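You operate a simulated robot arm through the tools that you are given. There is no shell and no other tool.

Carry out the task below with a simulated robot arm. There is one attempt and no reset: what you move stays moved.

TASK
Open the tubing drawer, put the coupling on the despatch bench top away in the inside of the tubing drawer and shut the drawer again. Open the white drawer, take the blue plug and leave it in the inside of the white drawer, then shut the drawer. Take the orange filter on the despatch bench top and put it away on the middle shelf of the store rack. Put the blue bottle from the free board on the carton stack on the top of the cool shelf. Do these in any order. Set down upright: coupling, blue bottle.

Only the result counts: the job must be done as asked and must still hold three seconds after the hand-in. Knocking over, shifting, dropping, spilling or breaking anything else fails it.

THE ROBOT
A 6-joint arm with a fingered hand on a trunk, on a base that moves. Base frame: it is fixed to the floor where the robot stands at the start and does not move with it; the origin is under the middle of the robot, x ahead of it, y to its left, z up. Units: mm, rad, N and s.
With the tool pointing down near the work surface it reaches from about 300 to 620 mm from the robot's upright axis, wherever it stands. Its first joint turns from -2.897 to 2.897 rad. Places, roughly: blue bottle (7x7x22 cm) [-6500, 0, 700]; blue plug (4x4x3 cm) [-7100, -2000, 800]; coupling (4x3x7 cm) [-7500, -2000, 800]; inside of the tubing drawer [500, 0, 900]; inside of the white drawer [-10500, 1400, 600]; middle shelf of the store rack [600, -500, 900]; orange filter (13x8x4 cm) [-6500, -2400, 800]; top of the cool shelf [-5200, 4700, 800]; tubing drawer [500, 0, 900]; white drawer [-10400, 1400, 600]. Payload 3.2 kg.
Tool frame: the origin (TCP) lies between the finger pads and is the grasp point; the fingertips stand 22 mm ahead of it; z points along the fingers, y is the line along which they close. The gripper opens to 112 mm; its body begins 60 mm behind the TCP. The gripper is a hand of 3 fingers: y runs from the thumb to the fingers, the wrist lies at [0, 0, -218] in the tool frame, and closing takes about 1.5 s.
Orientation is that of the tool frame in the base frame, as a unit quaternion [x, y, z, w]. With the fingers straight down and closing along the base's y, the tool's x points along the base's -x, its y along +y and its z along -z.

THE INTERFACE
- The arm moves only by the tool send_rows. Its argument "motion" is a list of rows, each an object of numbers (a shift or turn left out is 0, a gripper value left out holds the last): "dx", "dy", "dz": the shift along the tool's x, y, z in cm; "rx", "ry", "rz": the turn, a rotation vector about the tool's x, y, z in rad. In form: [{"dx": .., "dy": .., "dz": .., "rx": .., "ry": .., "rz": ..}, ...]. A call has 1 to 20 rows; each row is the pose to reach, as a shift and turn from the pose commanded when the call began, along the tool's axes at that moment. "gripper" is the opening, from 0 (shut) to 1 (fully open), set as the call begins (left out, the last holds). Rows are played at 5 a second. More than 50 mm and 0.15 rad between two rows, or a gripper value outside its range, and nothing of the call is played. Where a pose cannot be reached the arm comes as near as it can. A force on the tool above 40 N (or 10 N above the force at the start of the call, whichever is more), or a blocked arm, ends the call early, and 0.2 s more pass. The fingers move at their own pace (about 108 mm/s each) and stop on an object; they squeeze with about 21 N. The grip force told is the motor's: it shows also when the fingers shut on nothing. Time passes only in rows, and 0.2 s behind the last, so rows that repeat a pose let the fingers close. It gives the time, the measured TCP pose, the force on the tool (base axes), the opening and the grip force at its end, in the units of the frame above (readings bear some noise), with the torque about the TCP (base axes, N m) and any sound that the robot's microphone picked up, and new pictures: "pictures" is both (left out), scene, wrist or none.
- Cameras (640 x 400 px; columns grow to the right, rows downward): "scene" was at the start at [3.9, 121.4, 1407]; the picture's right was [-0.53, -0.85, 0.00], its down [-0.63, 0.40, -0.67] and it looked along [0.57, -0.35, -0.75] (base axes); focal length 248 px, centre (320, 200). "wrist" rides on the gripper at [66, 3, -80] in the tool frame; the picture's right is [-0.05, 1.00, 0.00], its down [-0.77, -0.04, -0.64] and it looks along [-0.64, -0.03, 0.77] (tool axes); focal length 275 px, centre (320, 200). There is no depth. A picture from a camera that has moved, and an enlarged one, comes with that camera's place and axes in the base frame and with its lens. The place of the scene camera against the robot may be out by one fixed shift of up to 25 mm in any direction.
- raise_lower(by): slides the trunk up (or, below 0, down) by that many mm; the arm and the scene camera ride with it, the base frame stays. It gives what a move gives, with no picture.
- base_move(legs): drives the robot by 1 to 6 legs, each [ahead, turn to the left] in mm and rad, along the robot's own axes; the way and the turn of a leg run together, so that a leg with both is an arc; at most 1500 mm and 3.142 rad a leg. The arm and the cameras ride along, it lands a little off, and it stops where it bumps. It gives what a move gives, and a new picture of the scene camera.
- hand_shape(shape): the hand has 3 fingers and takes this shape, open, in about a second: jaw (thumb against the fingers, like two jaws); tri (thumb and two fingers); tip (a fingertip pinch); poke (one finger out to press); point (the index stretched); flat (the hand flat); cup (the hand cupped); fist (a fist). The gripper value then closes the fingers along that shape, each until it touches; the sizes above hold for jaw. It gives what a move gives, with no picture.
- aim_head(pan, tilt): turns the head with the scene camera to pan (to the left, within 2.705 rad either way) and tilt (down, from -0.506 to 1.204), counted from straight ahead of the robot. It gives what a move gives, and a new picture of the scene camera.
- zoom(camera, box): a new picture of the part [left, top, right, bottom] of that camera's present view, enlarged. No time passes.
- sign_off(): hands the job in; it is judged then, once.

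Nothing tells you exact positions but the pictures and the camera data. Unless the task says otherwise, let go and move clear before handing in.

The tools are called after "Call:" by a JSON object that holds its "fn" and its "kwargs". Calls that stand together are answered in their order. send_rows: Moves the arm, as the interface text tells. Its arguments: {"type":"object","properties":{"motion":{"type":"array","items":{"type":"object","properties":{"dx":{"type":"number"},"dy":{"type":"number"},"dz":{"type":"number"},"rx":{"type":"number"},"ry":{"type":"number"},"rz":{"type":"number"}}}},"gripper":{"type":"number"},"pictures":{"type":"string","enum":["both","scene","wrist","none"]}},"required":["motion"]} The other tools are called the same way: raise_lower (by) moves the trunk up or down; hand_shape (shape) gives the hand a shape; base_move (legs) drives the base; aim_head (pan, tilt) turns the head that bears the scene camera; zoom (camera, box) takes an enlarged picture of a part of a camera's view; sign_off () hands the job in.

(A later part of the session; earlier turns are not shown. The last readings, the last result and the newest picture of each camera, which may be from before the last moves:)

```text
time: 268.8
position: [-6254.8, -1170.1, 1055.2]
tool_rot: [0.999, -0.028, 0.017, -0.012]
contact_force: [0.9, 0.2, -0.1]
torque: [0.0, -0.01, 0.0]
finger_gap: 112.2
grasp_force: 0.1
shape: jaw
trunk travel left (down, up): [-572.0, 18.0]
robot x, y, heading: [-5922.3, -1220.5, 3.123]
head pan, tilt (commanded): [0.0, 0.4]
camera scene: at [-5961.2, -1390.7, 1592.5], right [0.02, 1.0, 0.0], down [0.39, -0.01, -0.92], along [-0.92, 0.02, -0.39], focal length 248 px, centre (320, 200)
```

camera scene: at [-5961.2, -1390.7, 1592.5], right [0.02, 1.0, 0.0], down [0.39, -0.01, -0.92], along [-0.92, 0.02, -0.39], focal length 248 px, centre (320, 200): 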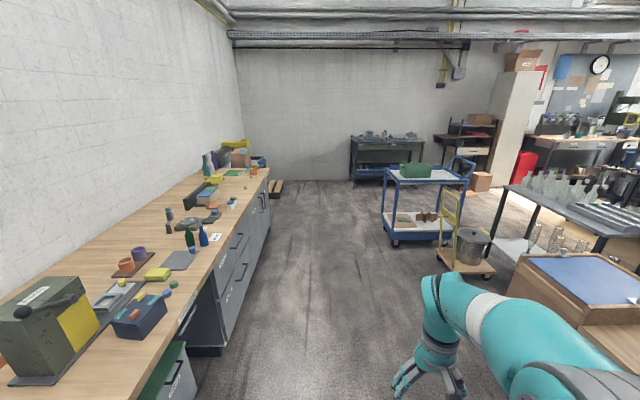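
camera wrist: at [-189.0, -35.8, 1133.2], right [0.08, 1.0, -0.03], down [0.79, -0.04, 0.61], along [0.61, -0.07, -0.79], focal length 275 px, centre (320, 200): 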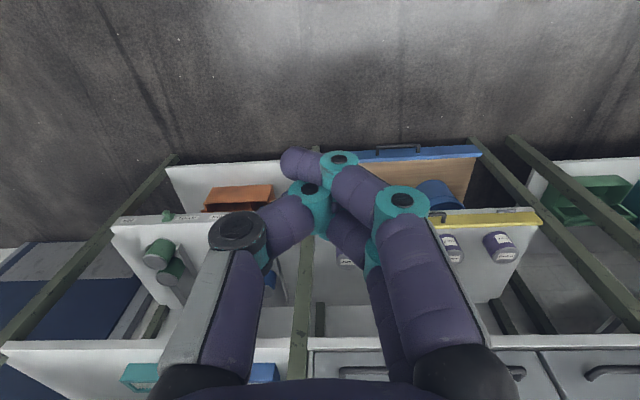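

Call:
{"fn": "base_move", "kwargs": {"legs": [[0, 1.59]]}}

Call:
{"fn": "aim_head", "kwargs": {"pan": -0.3, "tilt": 0.6}}

Call:
{"fn": "aim_head", "kwargs": {"pan": 0.4, "tilt": 0.7}}

```text
time: 273.1
position: [-5967.3, -1556.3, 1055.1]
tool_rot: [0.718, 0.695, 0.004, -0.02]
contact_force: [0.1, 0.9, -0.2]
torque: [-0.04, -0.01, -0.01]
finger_gap: 111.9
grasp_force: 0.1
shape: jaw
trunk travel left (down, up): [-572.0, 18.0]
robot x, y, heading: [-5922.4, -1222.9, -1.568]
head pan, tilt (commanded): [0.0, 0.4]
camera scene: at [-5758.9, -1257.4, 1592.5], right [-1.0, 0.0, 0.0], down [0.0, 0.39, -0.92], along [0.0, -0.92, -0.39], focal length 248 px, centre (320, 200)
```

scene: 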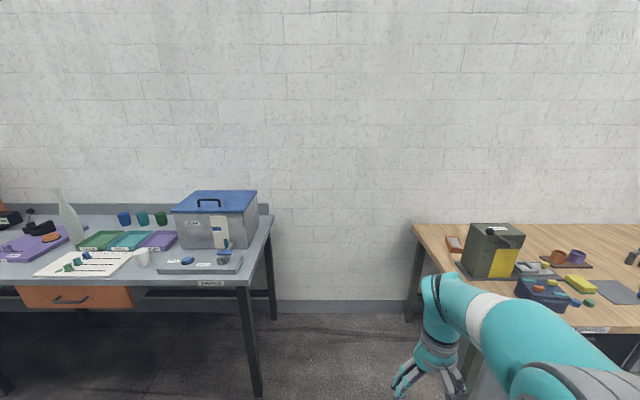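

```text
time: 273.9
position: [-5967.7, -1554.5, 1054.4]
tool_rot: [0.718, 0.695, 0.005, -0.021]
contact_force: [-0.2, 0.1, -0.1]
torque: [0.03, 0.01, -0.01]
finger_gap: 112.1
grasp_force: 0.0
shape: jaw
trunk travel left (down, up): [-572.0, 18.0]
robot x, y, heading: [-5924.7, -1221.6, -1.565]
head pan, tilt (commanded): [-0.3, 0.6]
camera scene: at [-5785.1, -1249.3, 1574.3], right [-0.96, 0.29, 0.0], down [0.16, 0.54, -0.83], along [-0.24, -0.79, -0.56], focal length 248 px, centre (320, 200)
```

scene: 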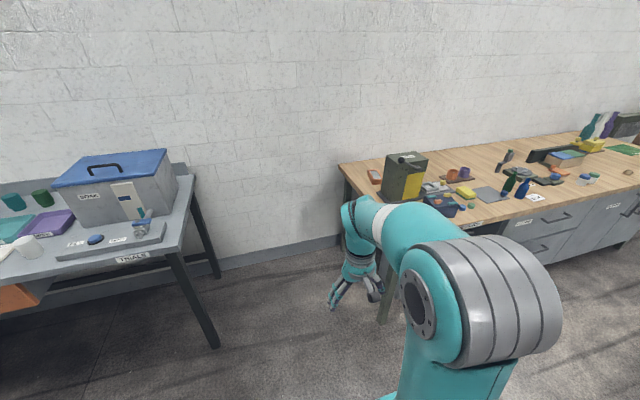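

```text
time: 275.0
position: [-5966.5, -1556.9, 1054.4]
tool_rot: [0.718, 0.696, 0.004, -0.021]
contact_force: [0.6, 0.2, 0.2]
torque: [-0.02, 0.0, -0.03]
finger_gap: 112.1
grasp_force: 0.1
shape: jaw
trunk travel left (down, up): [-572.0, 18.0]
robot x, y, heading: [-5924.2, -1220.0, -1.566]
head pan, tilt (commanded): [0.4, 0.7]
camera scene: at [-5726.1, -1242.9, 1565.6], right [-0.92, -0.39, 0.0], down [-0.25, 0.59, -0.77], along [0.3, -0.7, -0.64], focal length 248 px, centre (320, 200)
```

scene: 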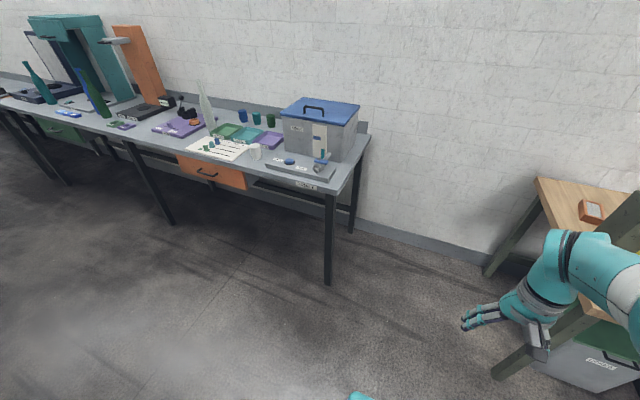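

The filter is at about (-6500,-2420), only 150 mm from the bench's end (x≈-6348). I drive into the gap and face the bench end.

Call:
{"fn": "base_move", "kwargs": {"legs": [[1000, 0], [0, -1.4]]}}

Call:
{"fn": "aim_head", "kwargs": {"pan": 0.0, "tilt": 0.7}}

```text
time: 283.7
position: [-6253.3, -2222.7, 1054.2]
tool_rot: [0.999, 0.047, 0.017, -0.013]
contact_force: [0.2, 0.3, -0.2]
torque: [-0.01, 0.02, 0.01]
finger_gap: 112.0
grasp_force: 0.1
shape: jaw
trunk travel left (down, up): [-572.0, 18.0]
robot x, y, heading: [-5914.5, -2224.0, -3.013]
head pan, tilt (commanded): [0.4, 0.7]
camera scene: at [-5912.4, -2427.1, 1565.6], right [-0.5, 0.86, 0.0], down [0.56, 0.32, -0.76], along [-0.66, -0.39, -0.64], focal length 248 px, centre (320, 200)
```

scene: 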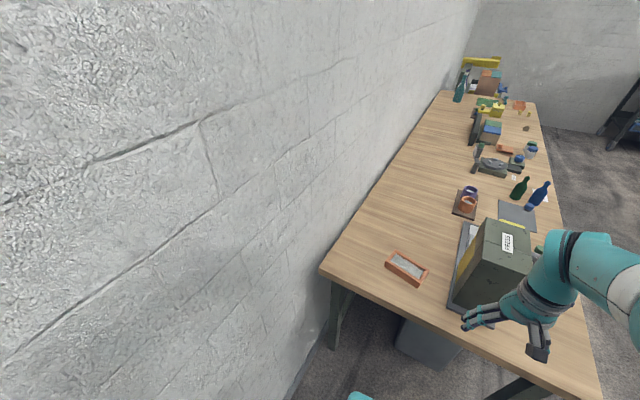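

```text
time: 284.6
position: [-6252.3, -2222.2, 1054.1]
tool_rot: [0.999, 0.045, 0.016, -0.014]
contact_force: [0.4, 0.0, -0.1]
torque: [-0.04, 0.01, 0.0]
finger_gap: 112.0
grasp_force: 0.0
shape: jaw
trunk travel left (down, up): [-572.0, 18.0]
robot x, y, heading: [-5916.9, -2226.1, -3.015]
head pan, tilt (commanded): [0.0, 0.7]
camera scene: at [-5923.2, -2395.4, 1565.6], right [-0.13, 0.99, 0.0], down [0.64, 0.08, -0.76], along [-0.76, -0.1, -0.64], focal length 248 px, centre (320, 200)
```

scene: 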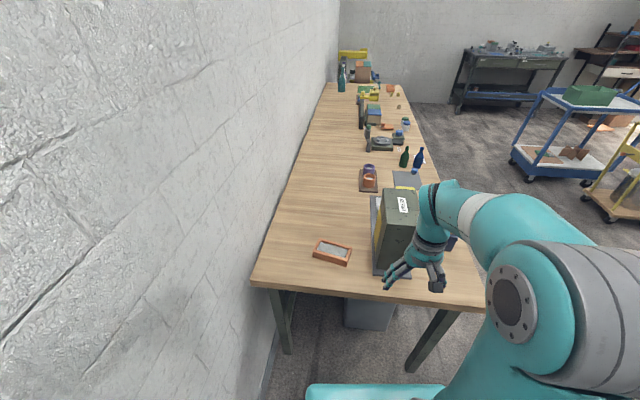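

Call:
{"fn": "zoom", "kwargs": {"camera": "scene", "box": [260, 210, 420, 310]}}

```text
4.00 times, centred on (340, 260) of scene
camera zoom: at [-5923.2, -2395.4, 1565.6], right [-0.13, 0.99, 0.0], down [0.64, 0.08, -0.76], along [-0.76, -0.1, -0.64], focal length 992 px, centre (240, -40)
```

zoom: 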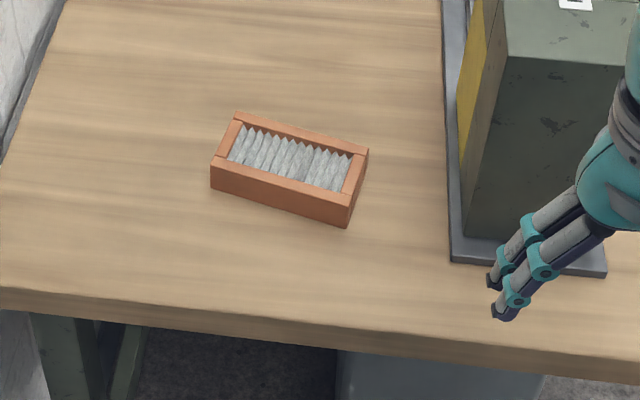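

The filter measures about 125×60×40 mm, centre (-6502,-2426), long axis nearly along y. I lower the trunk, drive 90 mm ahead, and then bring the hand over it, turned to close across the short side.

Call:
{"fn": "raise_lower", "kwargs": {"by": -80}}

Call:
{"fn": "base_move", "kwargs": {"legs": [[90, 0]]}}

Call:
{"fn": "send_rows", "kwargs": {"motion": [{"dx": -0.25, "dy": 2.7, "rx": -0.0035, "rz": 0.1303}, {"dx": -0.5, "dy": 5.5, "rx": -0.0071, "rz": 0.2607}, {"dx": -0.75, "dy": 8.2, "dz": -0.1, "rx": -0.0106, "rz": 0.391}, {"dx": -1.0, "dy": 11.0, "dz": -0.3, "rx": -0.0141, "rz": 0.5213}, {"dx": -1.25, "dy": 13.7, "dz": -0.4, "rx": -0.0176, "rz": 0.6517}, {"dx": -1.5, "dy": 16.5, "dz": -0.5, "rx": -0.0212, "rz": 0.782}, {"dx": -1.73, "dy": 19.2, "dz": -0.56, "rx": -0.0247, "rz": 0.9123}, {"dx": -4.0, "dy": 19.0, "dz": -0.6, "rx": -0.0282, "rz": 1.0426}, {"dx": -6.3, "dy": 18.8, "dz": -0.7, "rx": -0.0318, "rz": 1.173}, {"dx": -8.6, "dy": 18.6, "dz": -0.8, "rx": -0.0353, "rz": 1.3033}, {"dx": -10.9, "dy": 18.4, "dz": -0.85, "rx": -0.0388, "rz": 1.4336}, {"dx": -13.2, "dy": 18.2, "dz": -0.9, "rx": -0.0423, "rz": 1.5639}, {"dx": -15.5, "dy": 18.0, "dz": -1.0, "rx": -0.0459, "rz": 1.6943}, {"dx": -17.66, "dy": 17.8, "dz": -1.06, "rx": -0.0494, "rz": 1.8246}, {"dx": -17.66, "dy": 17.8, "dz": -1.06, "rx": -0.0494, "rz": 1.8246}]}}

```text
time: 285.8
position: [-6252.8, -2222.1, 973.1]
tool_rot: [0.999, 0.046, 0.018, -0.013]
contact_force: [0.1, 0.1, 0.0]
torque: [0.02, -0.01, -0.01]
finger_gap: 111.9
grasp_force: 0.1
shape: jaw
trunk travel left (down, up): [-492.0, 98.0]
robot x, y, heading: [-5915.7, -2222.4, -3.014]
head pan, tilt (commanded): [0.0, 0.7]
```

```text
time: 286.9
position: [-6343.5, -2233.6, 973.3]
tool_rot: [0.999, 0.045, 0.017, -0.014]
contact_force: [0.0, 0.9, 0.9]
torque: [0.02, 0.0, 0.01]
finger_gap: 112.2
grasp_force: 0.1
shape: jaw
trunk travel left (down, up): [-492.0, 98.0]
robot x, y, heading: [-6009.7, -2236.0, -3.018]
head pan, tilt (commanded): [0.0, 0.7]
camera scene: at [-6013.5, -2406.9, 1485.6], right [-0.13, 0.99, 0.0], down [0.64, 0.08, -0.76], along [-0.76, -0.1, -0.64], focal length 248 px, centre (320, 200)
```

scene: 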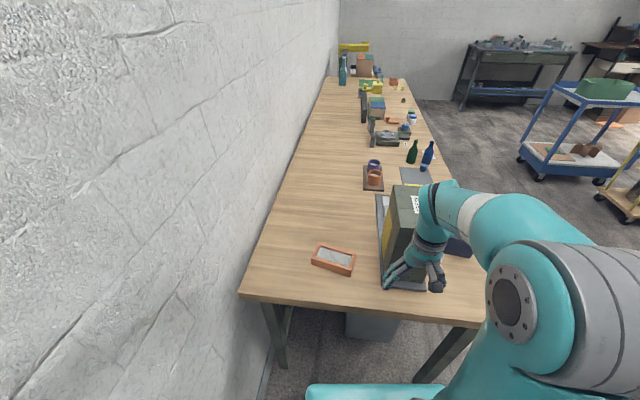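

```text
time: 290.1
position: [-6501.4, -2427.4, 975.6]
tool_rot: [-0.647, 0.762, -0.002, 0.0]
contact_force: [0.0, 0.3, 1.1]
torque: [0.02, 0.0, -0.02]
finger_gap: 111.9
grasp_force: 0.0
shape: jaw
trunk travel left (down, up): [-492.0, 98.0]
robot x, y, heading: [-6003.6, -2233.1, -3.013]
head pan, tilt (commanded): [0.0, 0.7]
camera scene: at [-6012.7, -2406.8, 1485.6], right [-0.13, 0.99, 0.0], down [0.64, 0.08, -0.76], along [-0.76, -0.1, -0.64], focal length 248 px, centre (320, 200)
camera wrist: at [-6514.9, -2489.9, 1057.6], right [-0.98, 0.21, 0.0], down [0.16, 0.76, 0.64], along [0.13, 0.62, -0.77], focal length 275 px, centre (320, 200)
```

scene: 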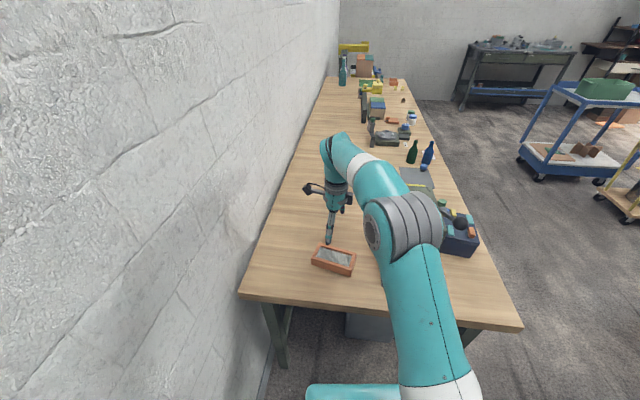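
wrist: 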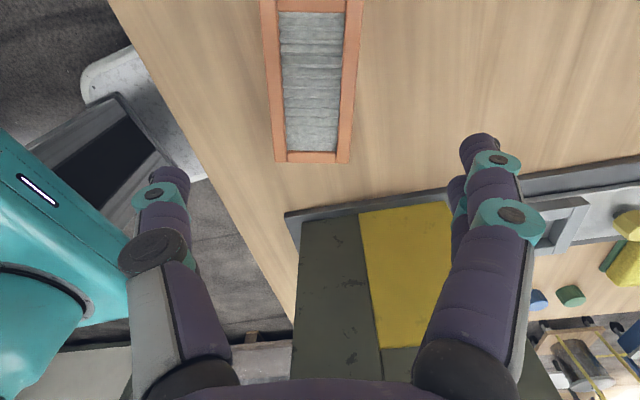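

The pose was reached exactly. Wrist view refines the filter: centre ≈(-6496,-2424), yaw ≈12.6°, width ≈70 mm. I align and descend.

Call:
{"fn": "send_rows", "kwargs": {"motion": [{"dx": -0.43, "dy": -0.44, "dz": 1.5, "rz": 0.056}, {"dx": -0.43, "dy": -0.44, "dz": 5.0, "rz": 0.056}, {"dx": -0.43, "dy": -0.44, "dz": 8.5, "rz": 0.056}, {"dx": -0.43, "dy": -0.44, "dz": 10.0, "rz": 0.056}, {"dx": -0.43, "dy": -0.44, "dz": 10.0, "rz": 0.056}]}}

```text
time: 291.3
position: [-6497.6, -2423.6, 874.3]
tool_rot: [-0.626, 0.78, -0.001, 0.0]
contact_force: [-0.1, 0.0, 0.4]
torque: [0.0, 0.03, 0.0]
finger_gap: 112.1
grasp_force: 0.0
shape: jaw
trunk travel left (down, up): [-492.0, 98.0]
robot x, y, heading: [-6004.4, -2235.3, -3.012]
head pan, tilt (commanded): [0.0, 0.7]
camera scene: at [-6012.6, -2406.8, 1485.6], right [-0.13, 0.99, 0.0], down [0.64, 0.08, -0.76], along [-0.76, -0.1, -0.64], focal length 248 px, centre (320, 200)
camera wrist: at [-6514.5, -2485.8, 956.0], right [-0.96, 0.26, 0.0], down [0.2, 0.75, 0.64], along [0.17, 0.61, -0.77], focal length 275 px, centre (320, 200)
```

scene: 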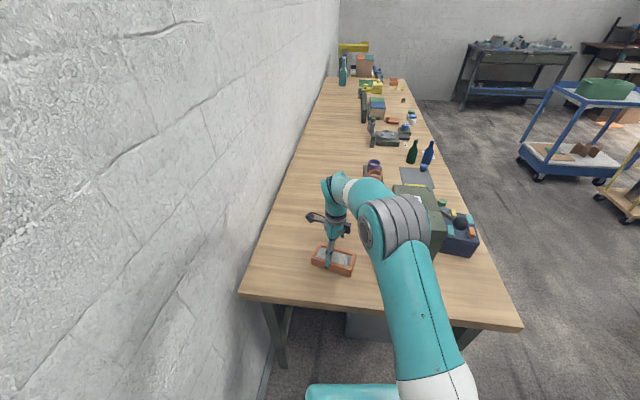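
wrist: 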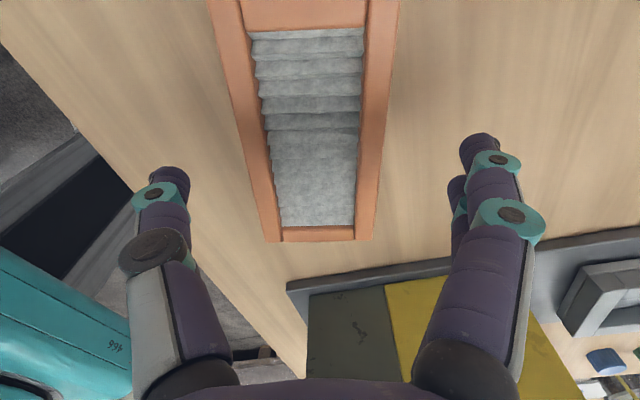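

Call:
{"fn": "send_rows", "kwargs": {"motion": [{"dx": -0.39, "dy": -0.4, "dz": 1.0, "rz": 0.012}, {"dx": -0.39, "dy": -0.4, "dz": 3.0, "rz": 0.012}, {"dx": -0.39, "dy": -0.4, "dz": 4.5, "rz": 0.012}, {"dx": -0.39, "dy": -0.4, "dz": 5.0, "rz": 0.012}, {"dx": -0.39, "dy": -0.4, "dz": 5.0, "rz": 0.012}], "pictures": "wrist"}}

Call:
{"fn": "send_rows", "kwargs": {"motion": [{"dz": 0}, {"dz": 0}, {"dz": 0}, {"dz": 0}, {"dz": 0}, {"dz": 0}], "gripper": 0.2, "pictures": "wrist"}}

```text
time: 292.5
position: [-6492.4, -2421.5, 822.9]
tool_rot: [-0.621, 0.784, -0.002, 0.0]
contact_force: [0.2, 0.4, 0.4]
torque: [0.01, 0.04, -0.01]
finger_gap: 112.1
grasp_force: 0.0
shape: jaw
trunk travel left (down, up): [-492.0, 98.0]
robot x, y, heading: [-6003.7, -2240.4, -3.016]
head pan, tilt (commanded): [0.0, 0.7]
camera wrist: at [-6510.0, -2483.6, 905.5], right [-0.96, 0.27, 0.0], down [0.21, 0.74, 0.63], along [0.17, 0.61, -0.77], focal length 275 px, centre (320, 200)
```

wrist: 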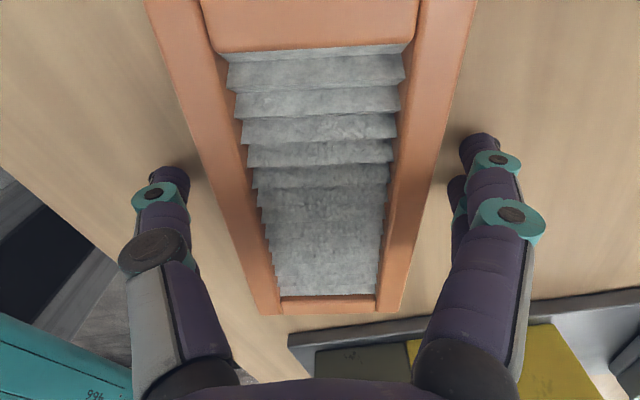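

```text
time: 293.9
position: [-6492.2, -2421.3, 824.7]
tool_rot: [-0.622, 0.783, -0.001, 0.0]
contact_force: [-0.1, 0.4, -0.7]
torque: [-0.03, -0.03, -0.03]
finger_gap: 64.2
grasp_force: 20.8
shape: jaw
trunk travel left (down, up): [-492.0, 98.0]
robot x, y, heading: [-6005.4, -2236.1, -3.013]
head pan, tilt (commanded): [0.0, 0.7]
camera wrist: at [-6510.0, -2483.6, 905.6], right [-0.96, 0.27, 0.0], down [0.21, 0.74, 0.64], along [0.17, 0.61, -0.77], focal length 275 px, centre (320, 200)
```

wrist: 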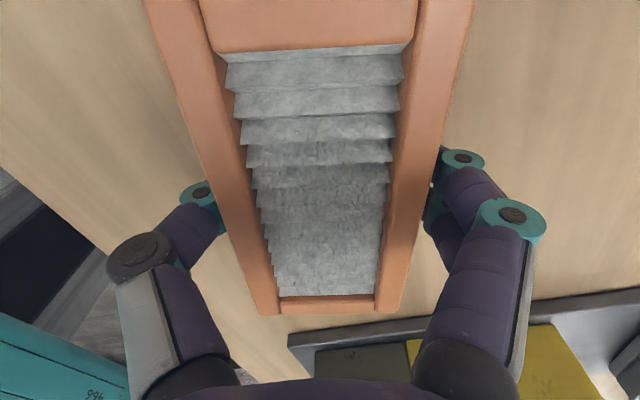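

Filter gripped (64 mm). I lift it and retract to a carry pose.

Call:
{"fn": "send_rows", "kwargs": {"motion": [{"dz": -1.5}, {"dz": -4.5}, {"dz": -8}, {"dz": -11.5}, {"dz": -15}, {"dz": -16.5}, {"dx": -0.3, "dy": -4, "dz": -16.5}, {"dx": -0.6, "dy": -8, "dz": -16.5}, {"dx": -1.0, "dy": -12, "dz": -16.5}, {"dx": -3.5, "dy": -14.5, "dz": -16.5}, {"dx": -5.0, "dy": -15, "dz": -16.5}, {"dx": -5.0, "dy": -15, "dz": -16.5}], "gripper": 0}}

```text
time: 296.5
position: [-6335.0, -2404.5, 989.2]
tool_rot: [-0.622, 0.783, -0.001, 0.0]
contact_force: [0.3, 0.1, -1.0]
torque: [-0.01, -0.03, -0.01]
finger_gap: 64.0
grasp_force: 20.4
shape: jaw
trunk travel left (down, up): [-492.0, 98.0]
robot x, y, heading: [-6004.4, -2236.0, -3.018]
head pan, tilt (commanded): [0.0, 0.7]
camera scene: at [-6012.7, -2406.9, 1485.6], right [-0.13, 0.99, 0.0], down [0.64, 0.08, -0.76], along [-0.76, -0.1, -0.64], focal length 248 px, centre (320, 200)
camera wrist: at [-6352.5, -2465.5, 1071.6], right [-0.96, 0.27, 0.0], down [0.21, 0.74, 0.63], along [0.17, 0.61, -0.77], focal length 275 px, centre (320, 200)
```

scene: 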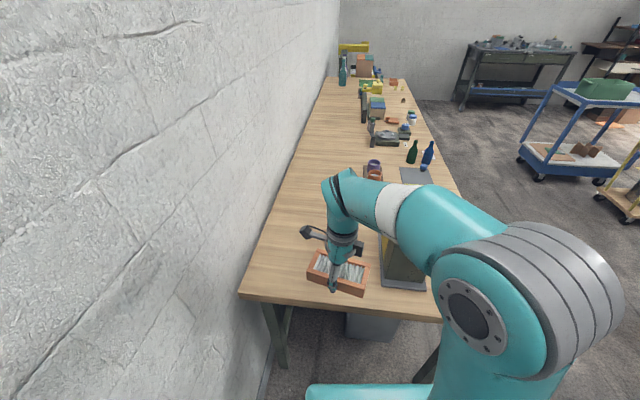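
wrist: 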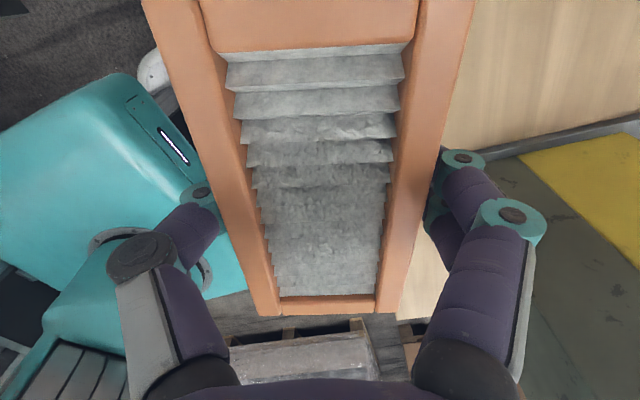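

Now I back off from the press's lever before turning, and return to the aisle.

Call:
{"fn": "base_move", "kwargs": {"legs": [[-150, 0], [0, -1.69], [880, 0], [0, -1.571]]}}

Call:
{"fn": "aim_head", "kwargs": {"pan": 0.0, "tilt": 0.3}}

```text
time: 310.0
position: [-5492.8, -1208.9, 989.2]
tool_rot: [0.823, 0.568, 0.001, -0.002]
contact_force: [0.7, -0.5, -0.1]
torque: [0.03, 0.03, -0.03]
finger_gap: 63.9
grasp_force: 21.2
shape: jaw
trunk travel left (down, up): [-492.0, 98.0]
robot x, y, heading: [-5842.0, -1328.1, -0.006]
head pan, tilt (commanded): [0.0, 0.7]
camera scene: at [-5817.4, -1168.6, 1485.6], right [0.0, -1.0, 0.0], down [-0.64, 0.0, -0.76], along [0.76, 0.0, -0.64], focal length 248 px, centre (320, 200)
```

scene: 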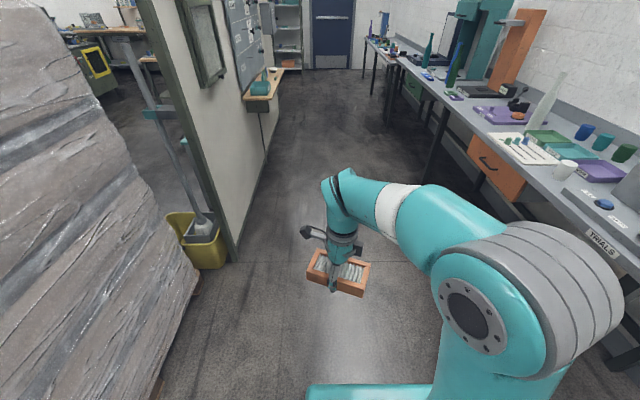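

```text
time: 310.9
position: [-5491.8, -1208.7, 990.1]
tool_rot: [0.823, 0.568, 0.0, -0.001]
contact_force: [0.5, 0.2, -0.6]
torque: [0.0, 0.04, 0.02]
finger_gap: 63.9
grasp_force: 21.3
shape: jaw
trunk travel left (down, up): [-492.0, 98.0]
robot x, y, heading: [-5839.8, -1330.2, -0.002]
head pan, tilt (commanded): [0.0, 0.3]
camera scene: at [-5809.0, -1168.6, 1521.6], right [0.0, -1.0, 0.0], down [-0.3, 0.0, -0.95], along [0.95, 0.0, -0.3], focal length 248 px, centre (320, 200)
```

scene: 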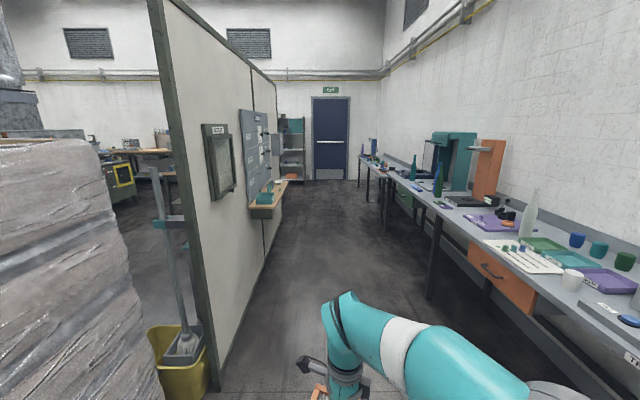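

Call:
{"fn": "base_move", "kwargs": {"legs": [[1500, 0], [1500, 0], [1500, 0]]}}

```text
time: 332.2
position: [-1021.5, -1356.6, 989.5]
tool_rot: [0.838, 0.546, 0.0, -0.001]
contact_force: [-0.9, 0.0, -0.4]
torque: [0.04, 0.03, 0.0]
finger_gap: 63.7
grasp_force: 20.8
shape: jaw
trunk travel left (down, up): [-492.0, 98.0]
robot x, y, heading: [-1375.1, -1462.7, -0.059]
head pan, tilt (commanded): [0.0, 0.3]
camera scene: at [-1334.6, -1299.8, 1521.7], right [-0.06, -1.0, 0.0], down [-0.3, 0.02, -0.96], along [0.95, -0.05, -0.3], focal length 248 px, centre (320, 200)
```

scene: 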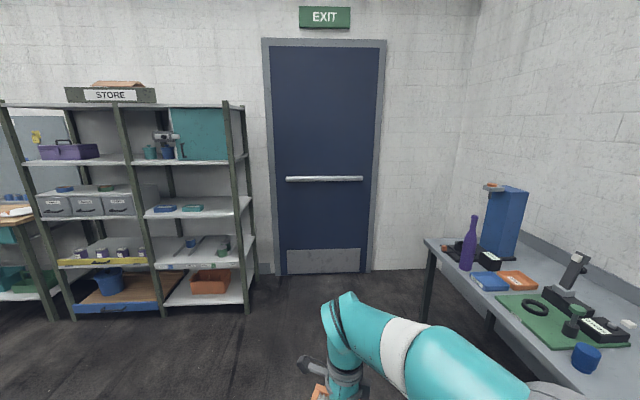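

Call:
{"fn": "base_move", "kwargs": {"legs": [[0, 0.763], [1148, 0], [0, -0.704]]}}

Call:
{"fn": "aim_head", "kwargs": {"pan": 0.0, "tilt": 0.5}}

```text
time: 341.8
position: [-171.9, -636.4, 990.0]
tool_rot: [0.828, 0.561, 0.0, -0.001]
contact_force: [0.0, 0.0, 0.3]
torque: [0.01, 0.01, -0.02]
finger_gap: 63.8
grasp_force: 20.9
shape: jaw
trunk travel left (down, up): [-492.0, 98.0]
robot x, y, heading: [-521.9, -751.6, -0.022]
head pan, tilt (commanded): [0.0, 0.3]
camera scene: at [-487.9, -590.2, 1521.7], right [-0.02, -1.0, 0.0], down [-0.3, 0.01, -0.96], along [0.95, -0.02, -0.3], focal length 248 px, centre (320, 200)
```

scene: 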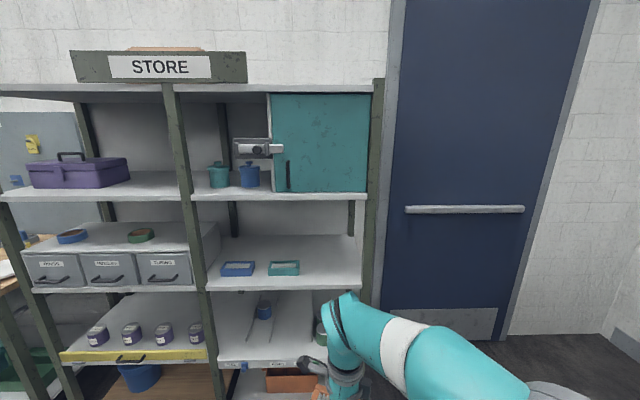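

```text
time: 342.5
position: [-173.1, -636.4, 990.3]
tool_rot: [0.828, 0.561, 0.0, -0.002]
contact_force: [0.1, 0.4, 0.2]
torque: [-0.02, -0.02, 0.02]
finger_gap: 63.7
grasp_force: 21.0
shape: jaw
trunk travel left (down, up): [-492.0, 98.0]
robot x, y, heading: [-522.6, -752.7, -0.017]
head pan, tilt (commanded): [0.0, 0.499]
camera scene: at [-490.4, -590.0, 1503.4], right [-0.02, -1.0, 0.0], down [-0.48, 0.01, -0.88], along [0.88, -0.02, -0.48], focal length 248 px, centre (320, 200)
```

scene: 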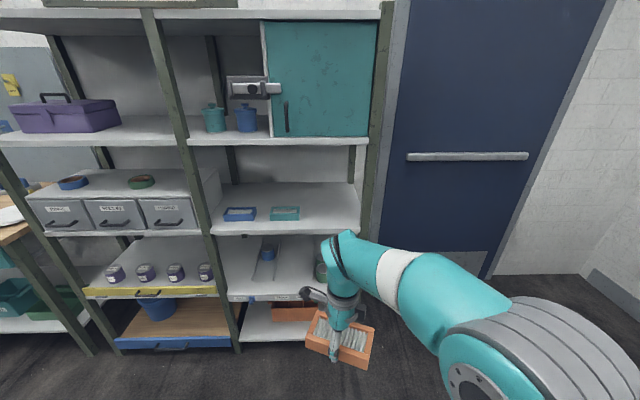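

The free spot right of the teal filter (y≈-630) suits. I drive up to the shelf.

Call:
{"fn": "base_move", "kwargs": {"legs": [[390, 0.02]]}}

Call:
{"fn": "send_rows", "kwargs": {"motion": [{"dz": 0, "rz": -0.1}, {"dz": 0, "rz": -0.23}, {"dz": 0, "rz": -0.345}, {"dz": 0, "rz": -0.345}]}}

```text
time: 345.0
position: [212.5, -634.4, 989.8]
tool_rot: [0.823, 0.568, 0.0, -0.001]
contact_force: [-0.2, -0.2, -0.7]
torque: [-0.01, 0.02, 0.01]
finger_gap: 63.7
grasp_force: 21.0
shape: jaw
trunk travel left (down, up): [-492.0, 98.0]
robot x, y, heading: [-136.2, -754.3, 0.0]
head pan, tilt (commanded): [0.0, 0.499]
camera scene: at [-106.2, -594.3, 1503.3], right [0.0, -1.0, 0.0], down [-0.48, 0.0, -0.88], along [0.88, 0.0, -0.48], focal length 248 px, centre (320, 200)
```

scene: 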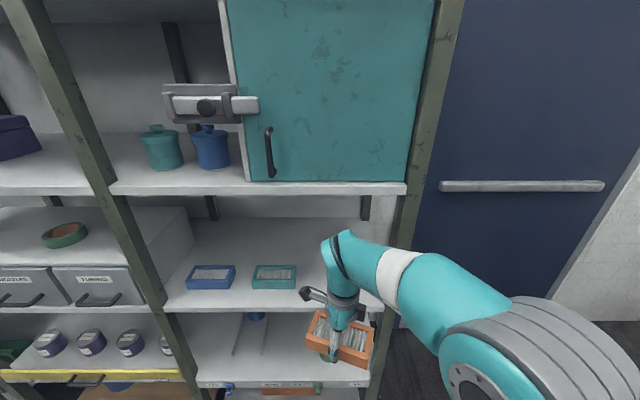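

```text
time: 346.0
position: [211.3, -634.3, 989.8]
tool_rot: [0.713, 0.701, 0.0, -0.001]
contact_force: [0.6, 0.3, -0.9]
torque: [-0.02, -0.02, -0.01]
finger_gap: 63.6
grasp_force: 20.8
shape: jaw
trunk travel left (down, up): [-492.0, 98.0]
robot x, y, heading: [-134.7, -755.1, -0.009]
head pan, tilt (commanded): [0.0, 0.499]
camera scene: at [-106.7, -594.3, 1503.3], right [0.0, -1.0, 0.0], down [-0.48, 0.0, -0.88], along [0.88, 0.0, -0.48], focal length 248 px, centre (320, 200)
camera wrist: at [216.9, -567.0, 1071.6], right [1.0, -0.06, 0.0], down [-0.05, -0.77, 0.63], along [-0.04, -0.63, -0.77], focal length 275 px, centre (320, 200)
```

scene: 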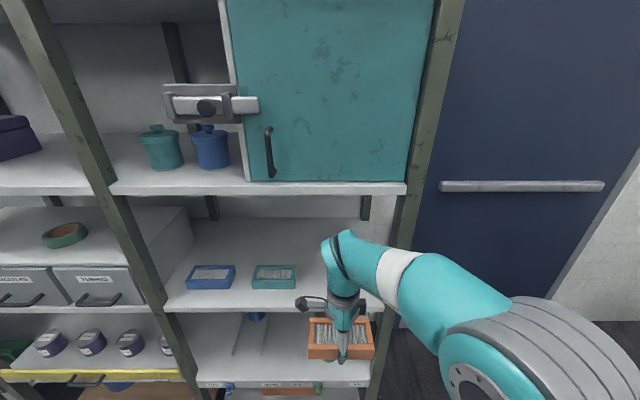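
wrist: 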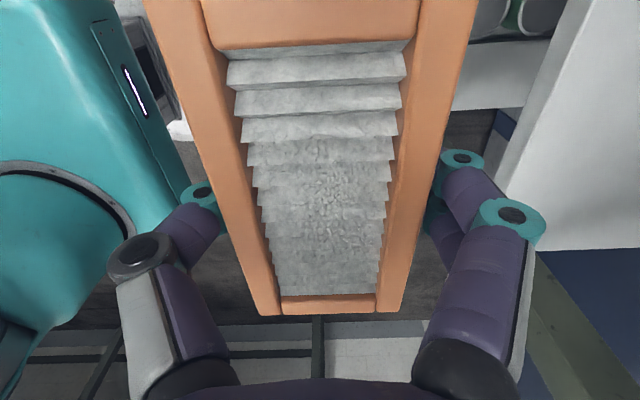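

Call:
{"fn": "zoom", "kwargs": {"camera": "wrist", "box": [480, 0, 640, 260]}}

Call:
{"fn": "zoom", "kwargs": {"camera": "scene", "box": [160, 180, 420, 370]}}

```text
1.54 times, centred on (560, 130) of wrist
camera zoom: at [216.9, -567.0, 1071.6], right [1.0, -0.06, 0.0], down [-0.05, -0.77, 0.63], along [-0.04, -0.63, -0.77], focal length 424 px, centre (-49, 308)
```

zoom: 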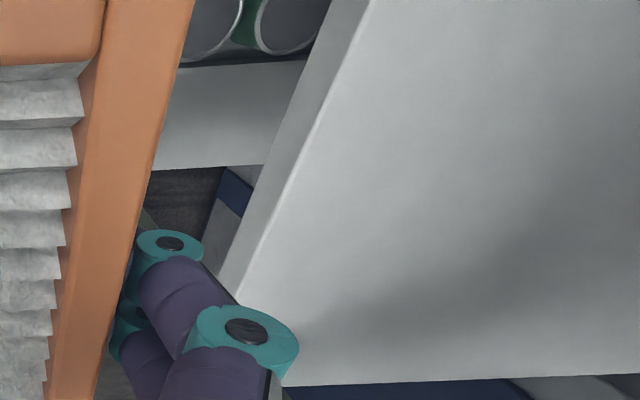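

```text
2.11 times, centred on (290, 275) of scene
camera zoom: at [-106.7, -594.3, 1503.3], right [0.0, -1.0, 0.0], down [-0.48, 0.0, -0.88], along [0.88, 0.0, -0.48], focal length 522 px, centre (383, 42)
```

zoom: 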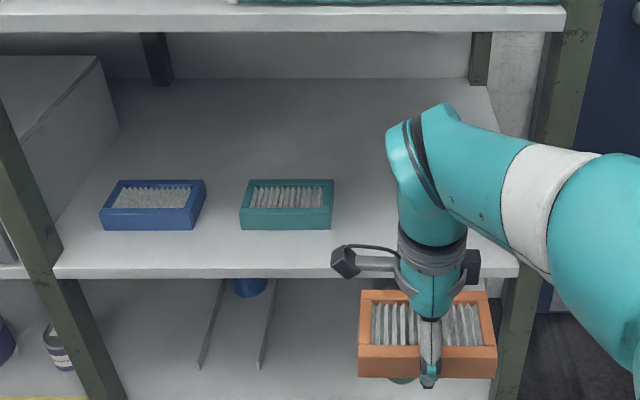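

Shelf top is z≈909 with front edge x≈351; the shelf above is at ≈1240, which leaves just enough room. I lower to 13 mm above the shelf level in front and slide in slowly.

Call:
{"fn": "send_rows", "kwargs": {"motion": [{"dz": 1.5}, {"dz": 3.0}, {"dz": 4.0}, {"dz": 4.0, "dy": 1.5}, {"dz": 4.0, "dy": 3.0}, {"dz": 4.0, "dy": 4.5}, {"dz": 4.0, "dy": 6.0}, {"dz": 4.0, "dy": 6.0}]}}

Call:
{"fn": "zoom", "kwargs": {"camera": "scene", "box": [160, 180, 420, 370]}}

```text
time: 347.8
position: [271.9, -634.8, 949.4]
tool_rot: [0.713, 0.701, 0.0, 0.0]
contact_force: [0.2, 0.0, -0.8]
torque: [-0.01, 0.01, -0.04]
finger_gap: 63.6
grasp_force: 20.7
shape: jaw
trunk travel left (down, up): [-492.0, 98.0]
robot x, y, heading: [-131.1, -756.5, -0.002]
head pan, tilt (commanded): [0.0, 0.499]
camera scene: at [-106.6, -594.3, 1503.3], right [0.0, -1.0, 0.0], down [-0.48, 0.0, -0.88], along [0.88, 0.0, -0.48], focal length 248 px, centre (320, 200)
camera wrist: at [277.3, -567.5, 1031.2], right [1.0, -0.06, 0.0], down [-0.05, -0.77, 0.63], along [-0.04, -0.63, -0.77], focal length 275 px, centre (320, 200)
```

scene: 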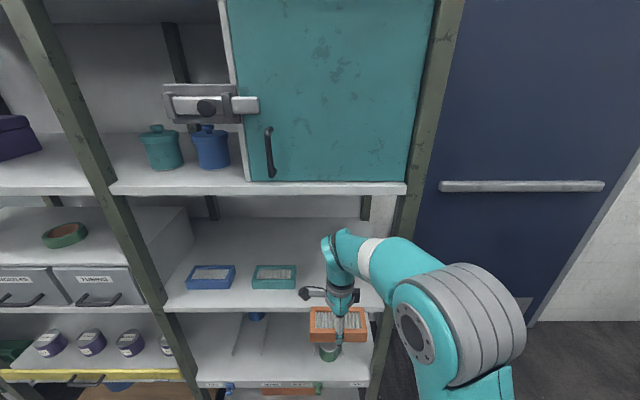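
wrist: 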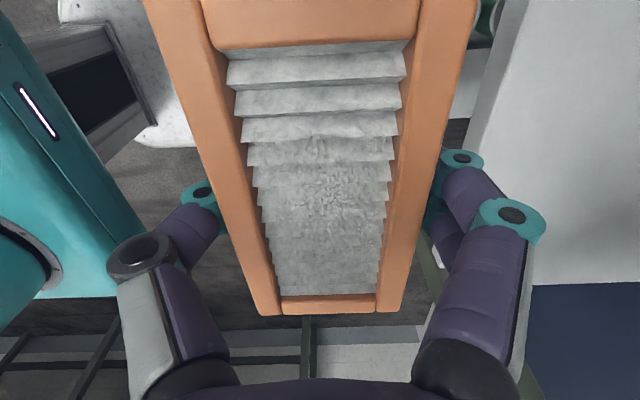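

```text
2.11 times, centred on (290, 275) of scene
camera zoom: at [-106.6, -594.3, 1503.3], right [0.0, -1.0, 0.0], down [-0.48, 0.0, -0.88], along [0.88, 0.0, -0.48], focal length 522 px, centre (383, 42)
```

zoom: 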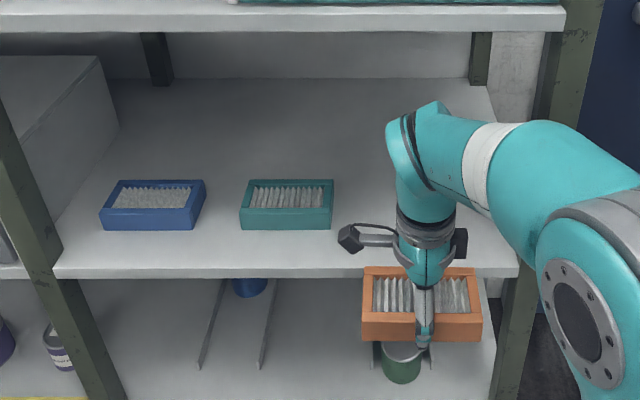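

Call:
{"fn": "zoom", "kwargs": {"camera": "wrist", "box": [440, 0, 640, 300]}}

```text
1.33 times, centred on (540, 150) of wrist
camera zoom: at [277.3, -567.5, 1031.2], right [1.0, -0.06, 0.0], down [-0.05, -0.77, 0.63], along [-0.04, -0.63, -0.77], focal length 367 px, centre (27, 267)
```

zoom: 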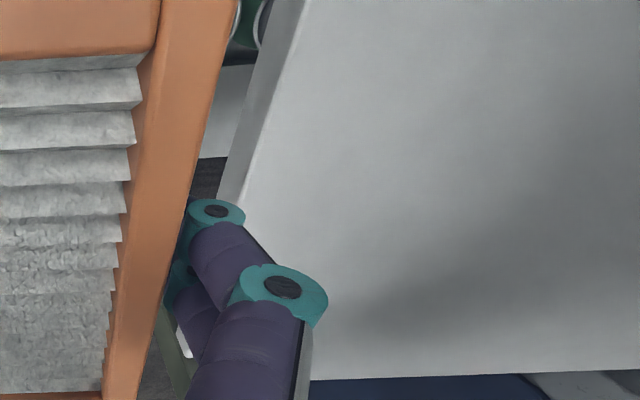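

Pure wrist triangulation puts the shelf top nearer z≈888, front edge x≈365. I lower a little more and slide the filter in to x≈412.

Call:
{"fn": "send_rows", "kwargs": {"motion": [{"dz": 1.0}, {"dz": 1.9}, {"dz": 1.9, "dy": 1.2}, {"dz": 1.9, "dy": 2.4}, {"dz": 1.9, "dy": 3.6}, {"dz": 1.9, "dy": 4.8}, {"dz": 1.9, "dy": 6.0}, {"dz": 1.9, "dy": 7.0}, {"dz": 1.9, "dy": 7.0}]}}

Call:
{"fn": "zoom", "kwargs": {"camera": "scene", "box": [160, 180, 420, 370]}}

```text
time: 349.8
position: [342.7, -637.1, 929.6]
tool_rot: [0.713, 0.701, 0.0, -0.001]
contact_force: [0.0, -0.1, -0.8]
torque: [0.02, 0.01, -0.02]
finger_gap: 63.7
grasp_force: 20.9
shape: jaw
trunk travel left (down, up): [-492.0, 98.0]
robot x, y, heading: [-136.7, -755.0, -0.004]
head pan, tilt (commanded): [0.0, 0.499]
camera scene: at [-106.6, -594.3, 1503.3], right [0.0, -1.0, 0.0], down [-0.48, 0.0, -0.88], along [0.88, 0.0, -0.48], focal length 248 px, centre (320, 200)
camera wrist: at [346.4, -569.8, 1012.3], right [1.0, -0.06, 0.0], down [-0.05, -0.77, 0.63], along [-0.04, -0.63, -0.77], focal length 275 px, centre (320, 200)
```

scene: 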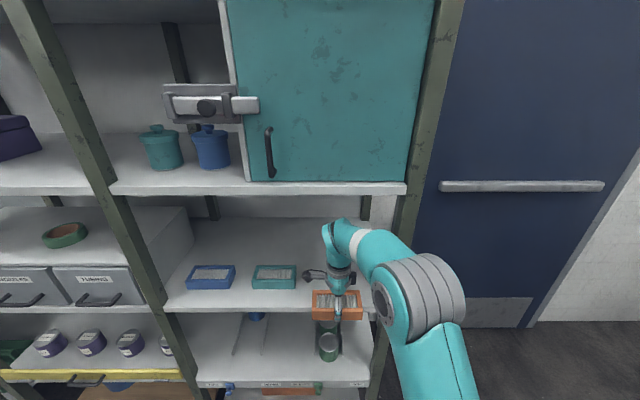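
wrist: 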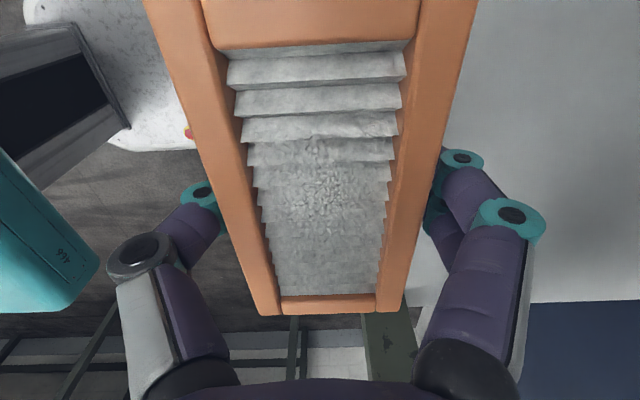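

```text
2.11 times, centred on (290, 275) of scene
camera zoom: at [-106.6, -594.3, 1503.3], right [0.0, -1.0, 0.0], down [-0.48, 0.0, -0.88], along [0.88, 0.0, -0.48], focal length 522 px, centre (383, 42)
```

zoom: 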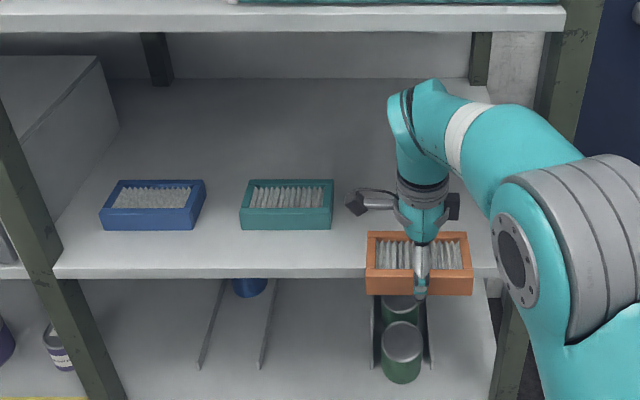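

Good clearance above. I continue in, then lower until it rests on the shelf.

Call:
{"fn": "send_rows", "kwargs": {"motion": [{"dy": 1.2}, {"dy": 2.4}, {"dy": 3.6}, {"dy": 4.8}, {"dy": 6.0}, {"dy": 7.2}, {"dy": 7.2}]}}

Call:
{"fn": "zoom", "kwargs": {"camera": "scene", "box": [160, 180, 420, 370]}}

```text
time: 351.4
position: [414.9, -638.4, 931.1]
tool_rot: [0.713, 0.701, 0.0, -0.001]
contact_force: [-1.1, -0.2, -0.6]
torque: [-0.01, -0.02, 0.01]
finger_gap: 63.7
grasp_force: 21.1
shape: jaw
trunk travel left (down, up): [-492.0, 98.0]
robot x, y, heading: [-134.1, -759.1, -0.001]
head pan, tilt (commanded): [0.0, 0.499]
camera scene: at [-106.6, -594.3, 1503.3], right [0.0, -1.0, 0.0], down [-0.48, 0.0, -0.88], along [0.88, 0.0, -0.48], focal length 248 px, centre (320, 200)
camera wrist: at [419.1, -570.8, 1013.1], right [1.0, -0.06, 0.0], down [-0.05, -0.77, 0.63], along [-0.04, -0.63, -0.77], focal length 275 px, centre (320, 200)
```

scene: 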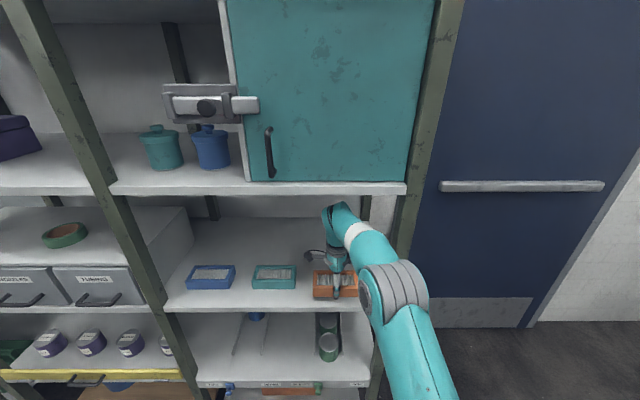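
wrist: 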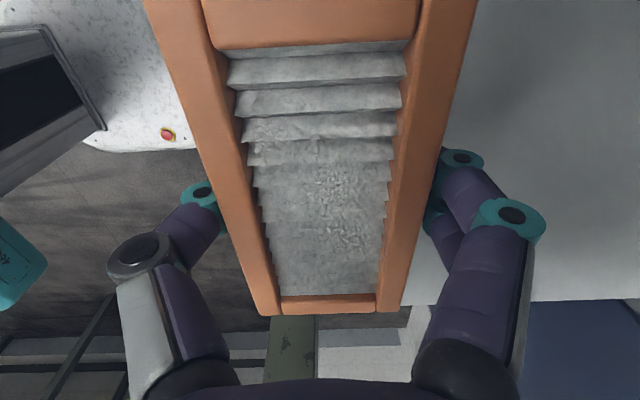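

```text
2.11 times, centred on (290, 275) of scene
camera zoom: at [-106.6, -594.3, 1503.3], right [0.0, -1.0, 0.0], down [-0.48, 0.0, -0.88], along [0.88, 0.0, -0.48], focal length 522 px, centre (383, 42)
```

zoom: 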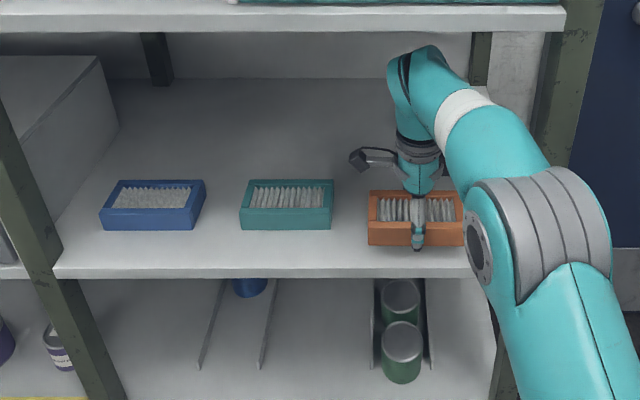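

Call:
{"fn": "send_rows", "kwargs": {"motion": [{"dz": 0.3}, {"dz": 0.6}, {"dz": 0.9}, {"dz": 1.1}, {"dz": 1.1}], "pictures": "none"}}

Call:
{"fn": "send_rows", "kwargs": {"motion": [{"dz": 0.15}, {"dz": 0.3}, {"dz": 0.45}, {"dz": 0.45}], "pictures": "none"}}

```text
time: 352.6
position: [414.1, -637.3, 919.6]
tool_rot: [0.714, 0.701, 0.0, -0.001]
contact_force: [-0.4, -0.2, -1.0]
torque: [0.01, -0.01, -0.01]
finger_gap: 63.7
grasp_force: 21.1
shape: jaw
trunk travel left (down, up): [-492.0, 98.0]
robot x, y, heading: [-137.4, -758.1, -0.008]
head pan, tilt (commanded): [0.0, 0.499]
```

```text
time: 353.6
position: [414.2, -637.3, 914.8]
tool_rot: [0.713, 0.701, 0.001, -0.001]
contact_force: [-0.3, -0.7, -0.6]
torque: [0.0, 0.01, -0.02]
finger_gap: 63.6
grasp_force: 20.7
shape: jaw
trunk travel left (down, up): [-492.0, 98.0]
robot x, y, heading: [-134.8, -756.8, 0.0]
head pan, tilt (commanded): [0.0, 0.499]
```

Call:
{"fn": "send_rows", "kwargs": {"motion": [{"dz": 0.15}, {"dz": 0.3}, {"dz": 0.45}, {"dz": 0.6}], "pictures": "none"}}

Call:
{"fn": "zoom", "kwargs": {"camera": "scene", "box": [230, 230, 400, 350]}}

```text
time: 354.6
position: [414.9, -638.6, 907.7]
tool_rot: [0.714, 0.7, 0.001, 0.0]
contact_force: [0.3, 0.1, 0.0]
torque: [0.01, 0.02, 0.01]
finger_gap: 63.8
grasp_force: 21.2
shape: jaw
trunk travel left (down, up): [-492.0, 98.0]
robot x, y, heading: [-134.1, -756.6, -0.007]
head pan, tilt (commanded): [0.0, 0.499]
```

```text
3.33 times, centred on (315, 290) of scene
camera zoom: at [-106.6, -594.3, 1503.3], right [0.0, -1.0, 0.0], down [-0.48, 0.0, -0.88], along [0.88, 0.0, -0.48], focal length 827 px, centre (337, -100)
```

zoom: 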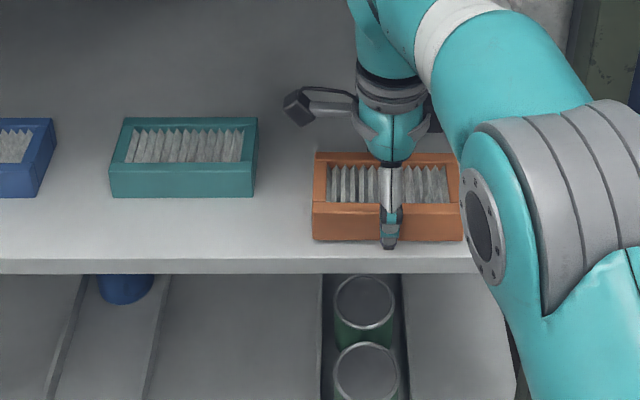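

Call:
{"fn": "send_rows", "kwargs": {"motion": [{"dz": 0.15}, {"dz": 0.3}, {"dz": 0.45}, {"dz": 0.6}], "pictures": "none"}}

```text
time: 355.6
position: [414.1, -639.0, 902.5]
tool_rot: [0.713, 0.701, 0.0, -0.001]
contact_force: [0.9, 1.2, 3.8]
torque: [0.01, -0.08, 0.0]
finger_gap: 63.6
grasp_force: 20.8
shape: jaw
trunk travel left (down, up): [-492.0, 98.0]
robot x, y, heading: [-136.5, -753.1, -0.004]
head pan, tilt (commanded): [0.0, 0.499]
```

Light contact: the filter rests on the shelf. I release and check.

Call:
{"fn": "send_rows", "kwargs": {"motion": [{"dz": 0}, {"dz": 0}, {"dz": 0}, {"dz": 0}], "gripper": 0.85}}

Call:
{"fn": "zoom", "kwargs": {"camera": "scene", "box": [230, 230, 400, 350]}}

```text
time: 356.6
position: [414.6, -638.7, 902.0]
tool_rot: [0.713, 0.701, 0.0, -0.001]
contact_force: [0.2, -0.5, -0.4]
torque: [0.01, 0.0, 0.0]
finger_gap: 95.1
grasp_force: 0.1
shape: jaw
trunk travel left (down, up): [-492.0, 98.0]
robot x, y, heading: [-132.8, -755.1, 0.002]
head pan, tilt (commanded): [0.0, 0.499]
camera scene: at [-106.7, -594.3, 1503.3], right [0.0, -1.0, 0.0], down [-0.48, 0.0, -0.88], along [0.88, 0.0, -0.48], focal length 248 px, centre (320, 200)
camera wrist: at [418.9, -570.9, 984.6], right [1.0, -0.06, 0.0], down [-0.05, -0.77, 0.63], along [-0.04, -0.63, -0.77], focal length 275 px, centre (320, 200)
```

scene: 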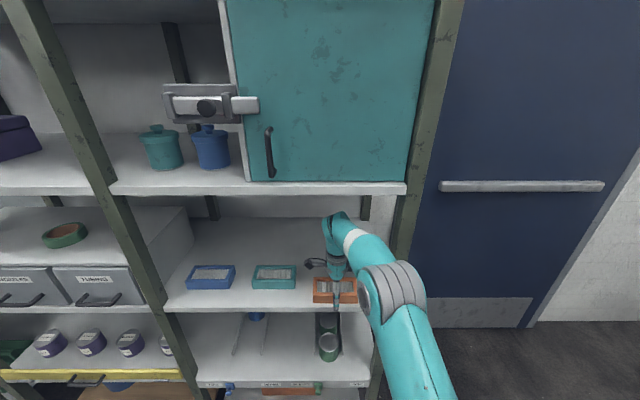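
wrist: 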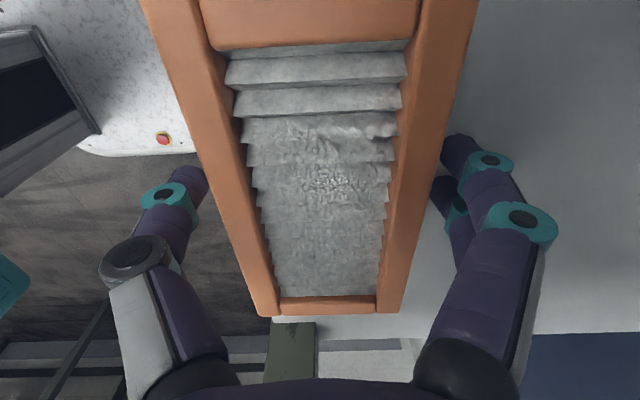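

```text
3.33 times, centred on (315, 290) of scene
camera zoom: at [-106.7, -594.3, 1503.3], right [0.0, -1.0, 0.0], down [-0.48, 0.0, -0.88], along [0.88, 0.0, -0.48], focal length 827 px, centre (337, -100)
```

zoom: 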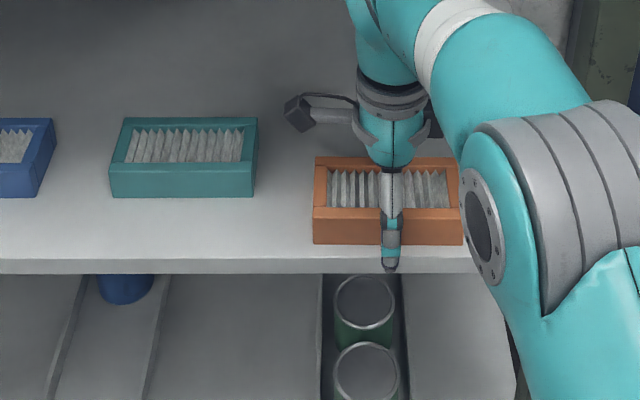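

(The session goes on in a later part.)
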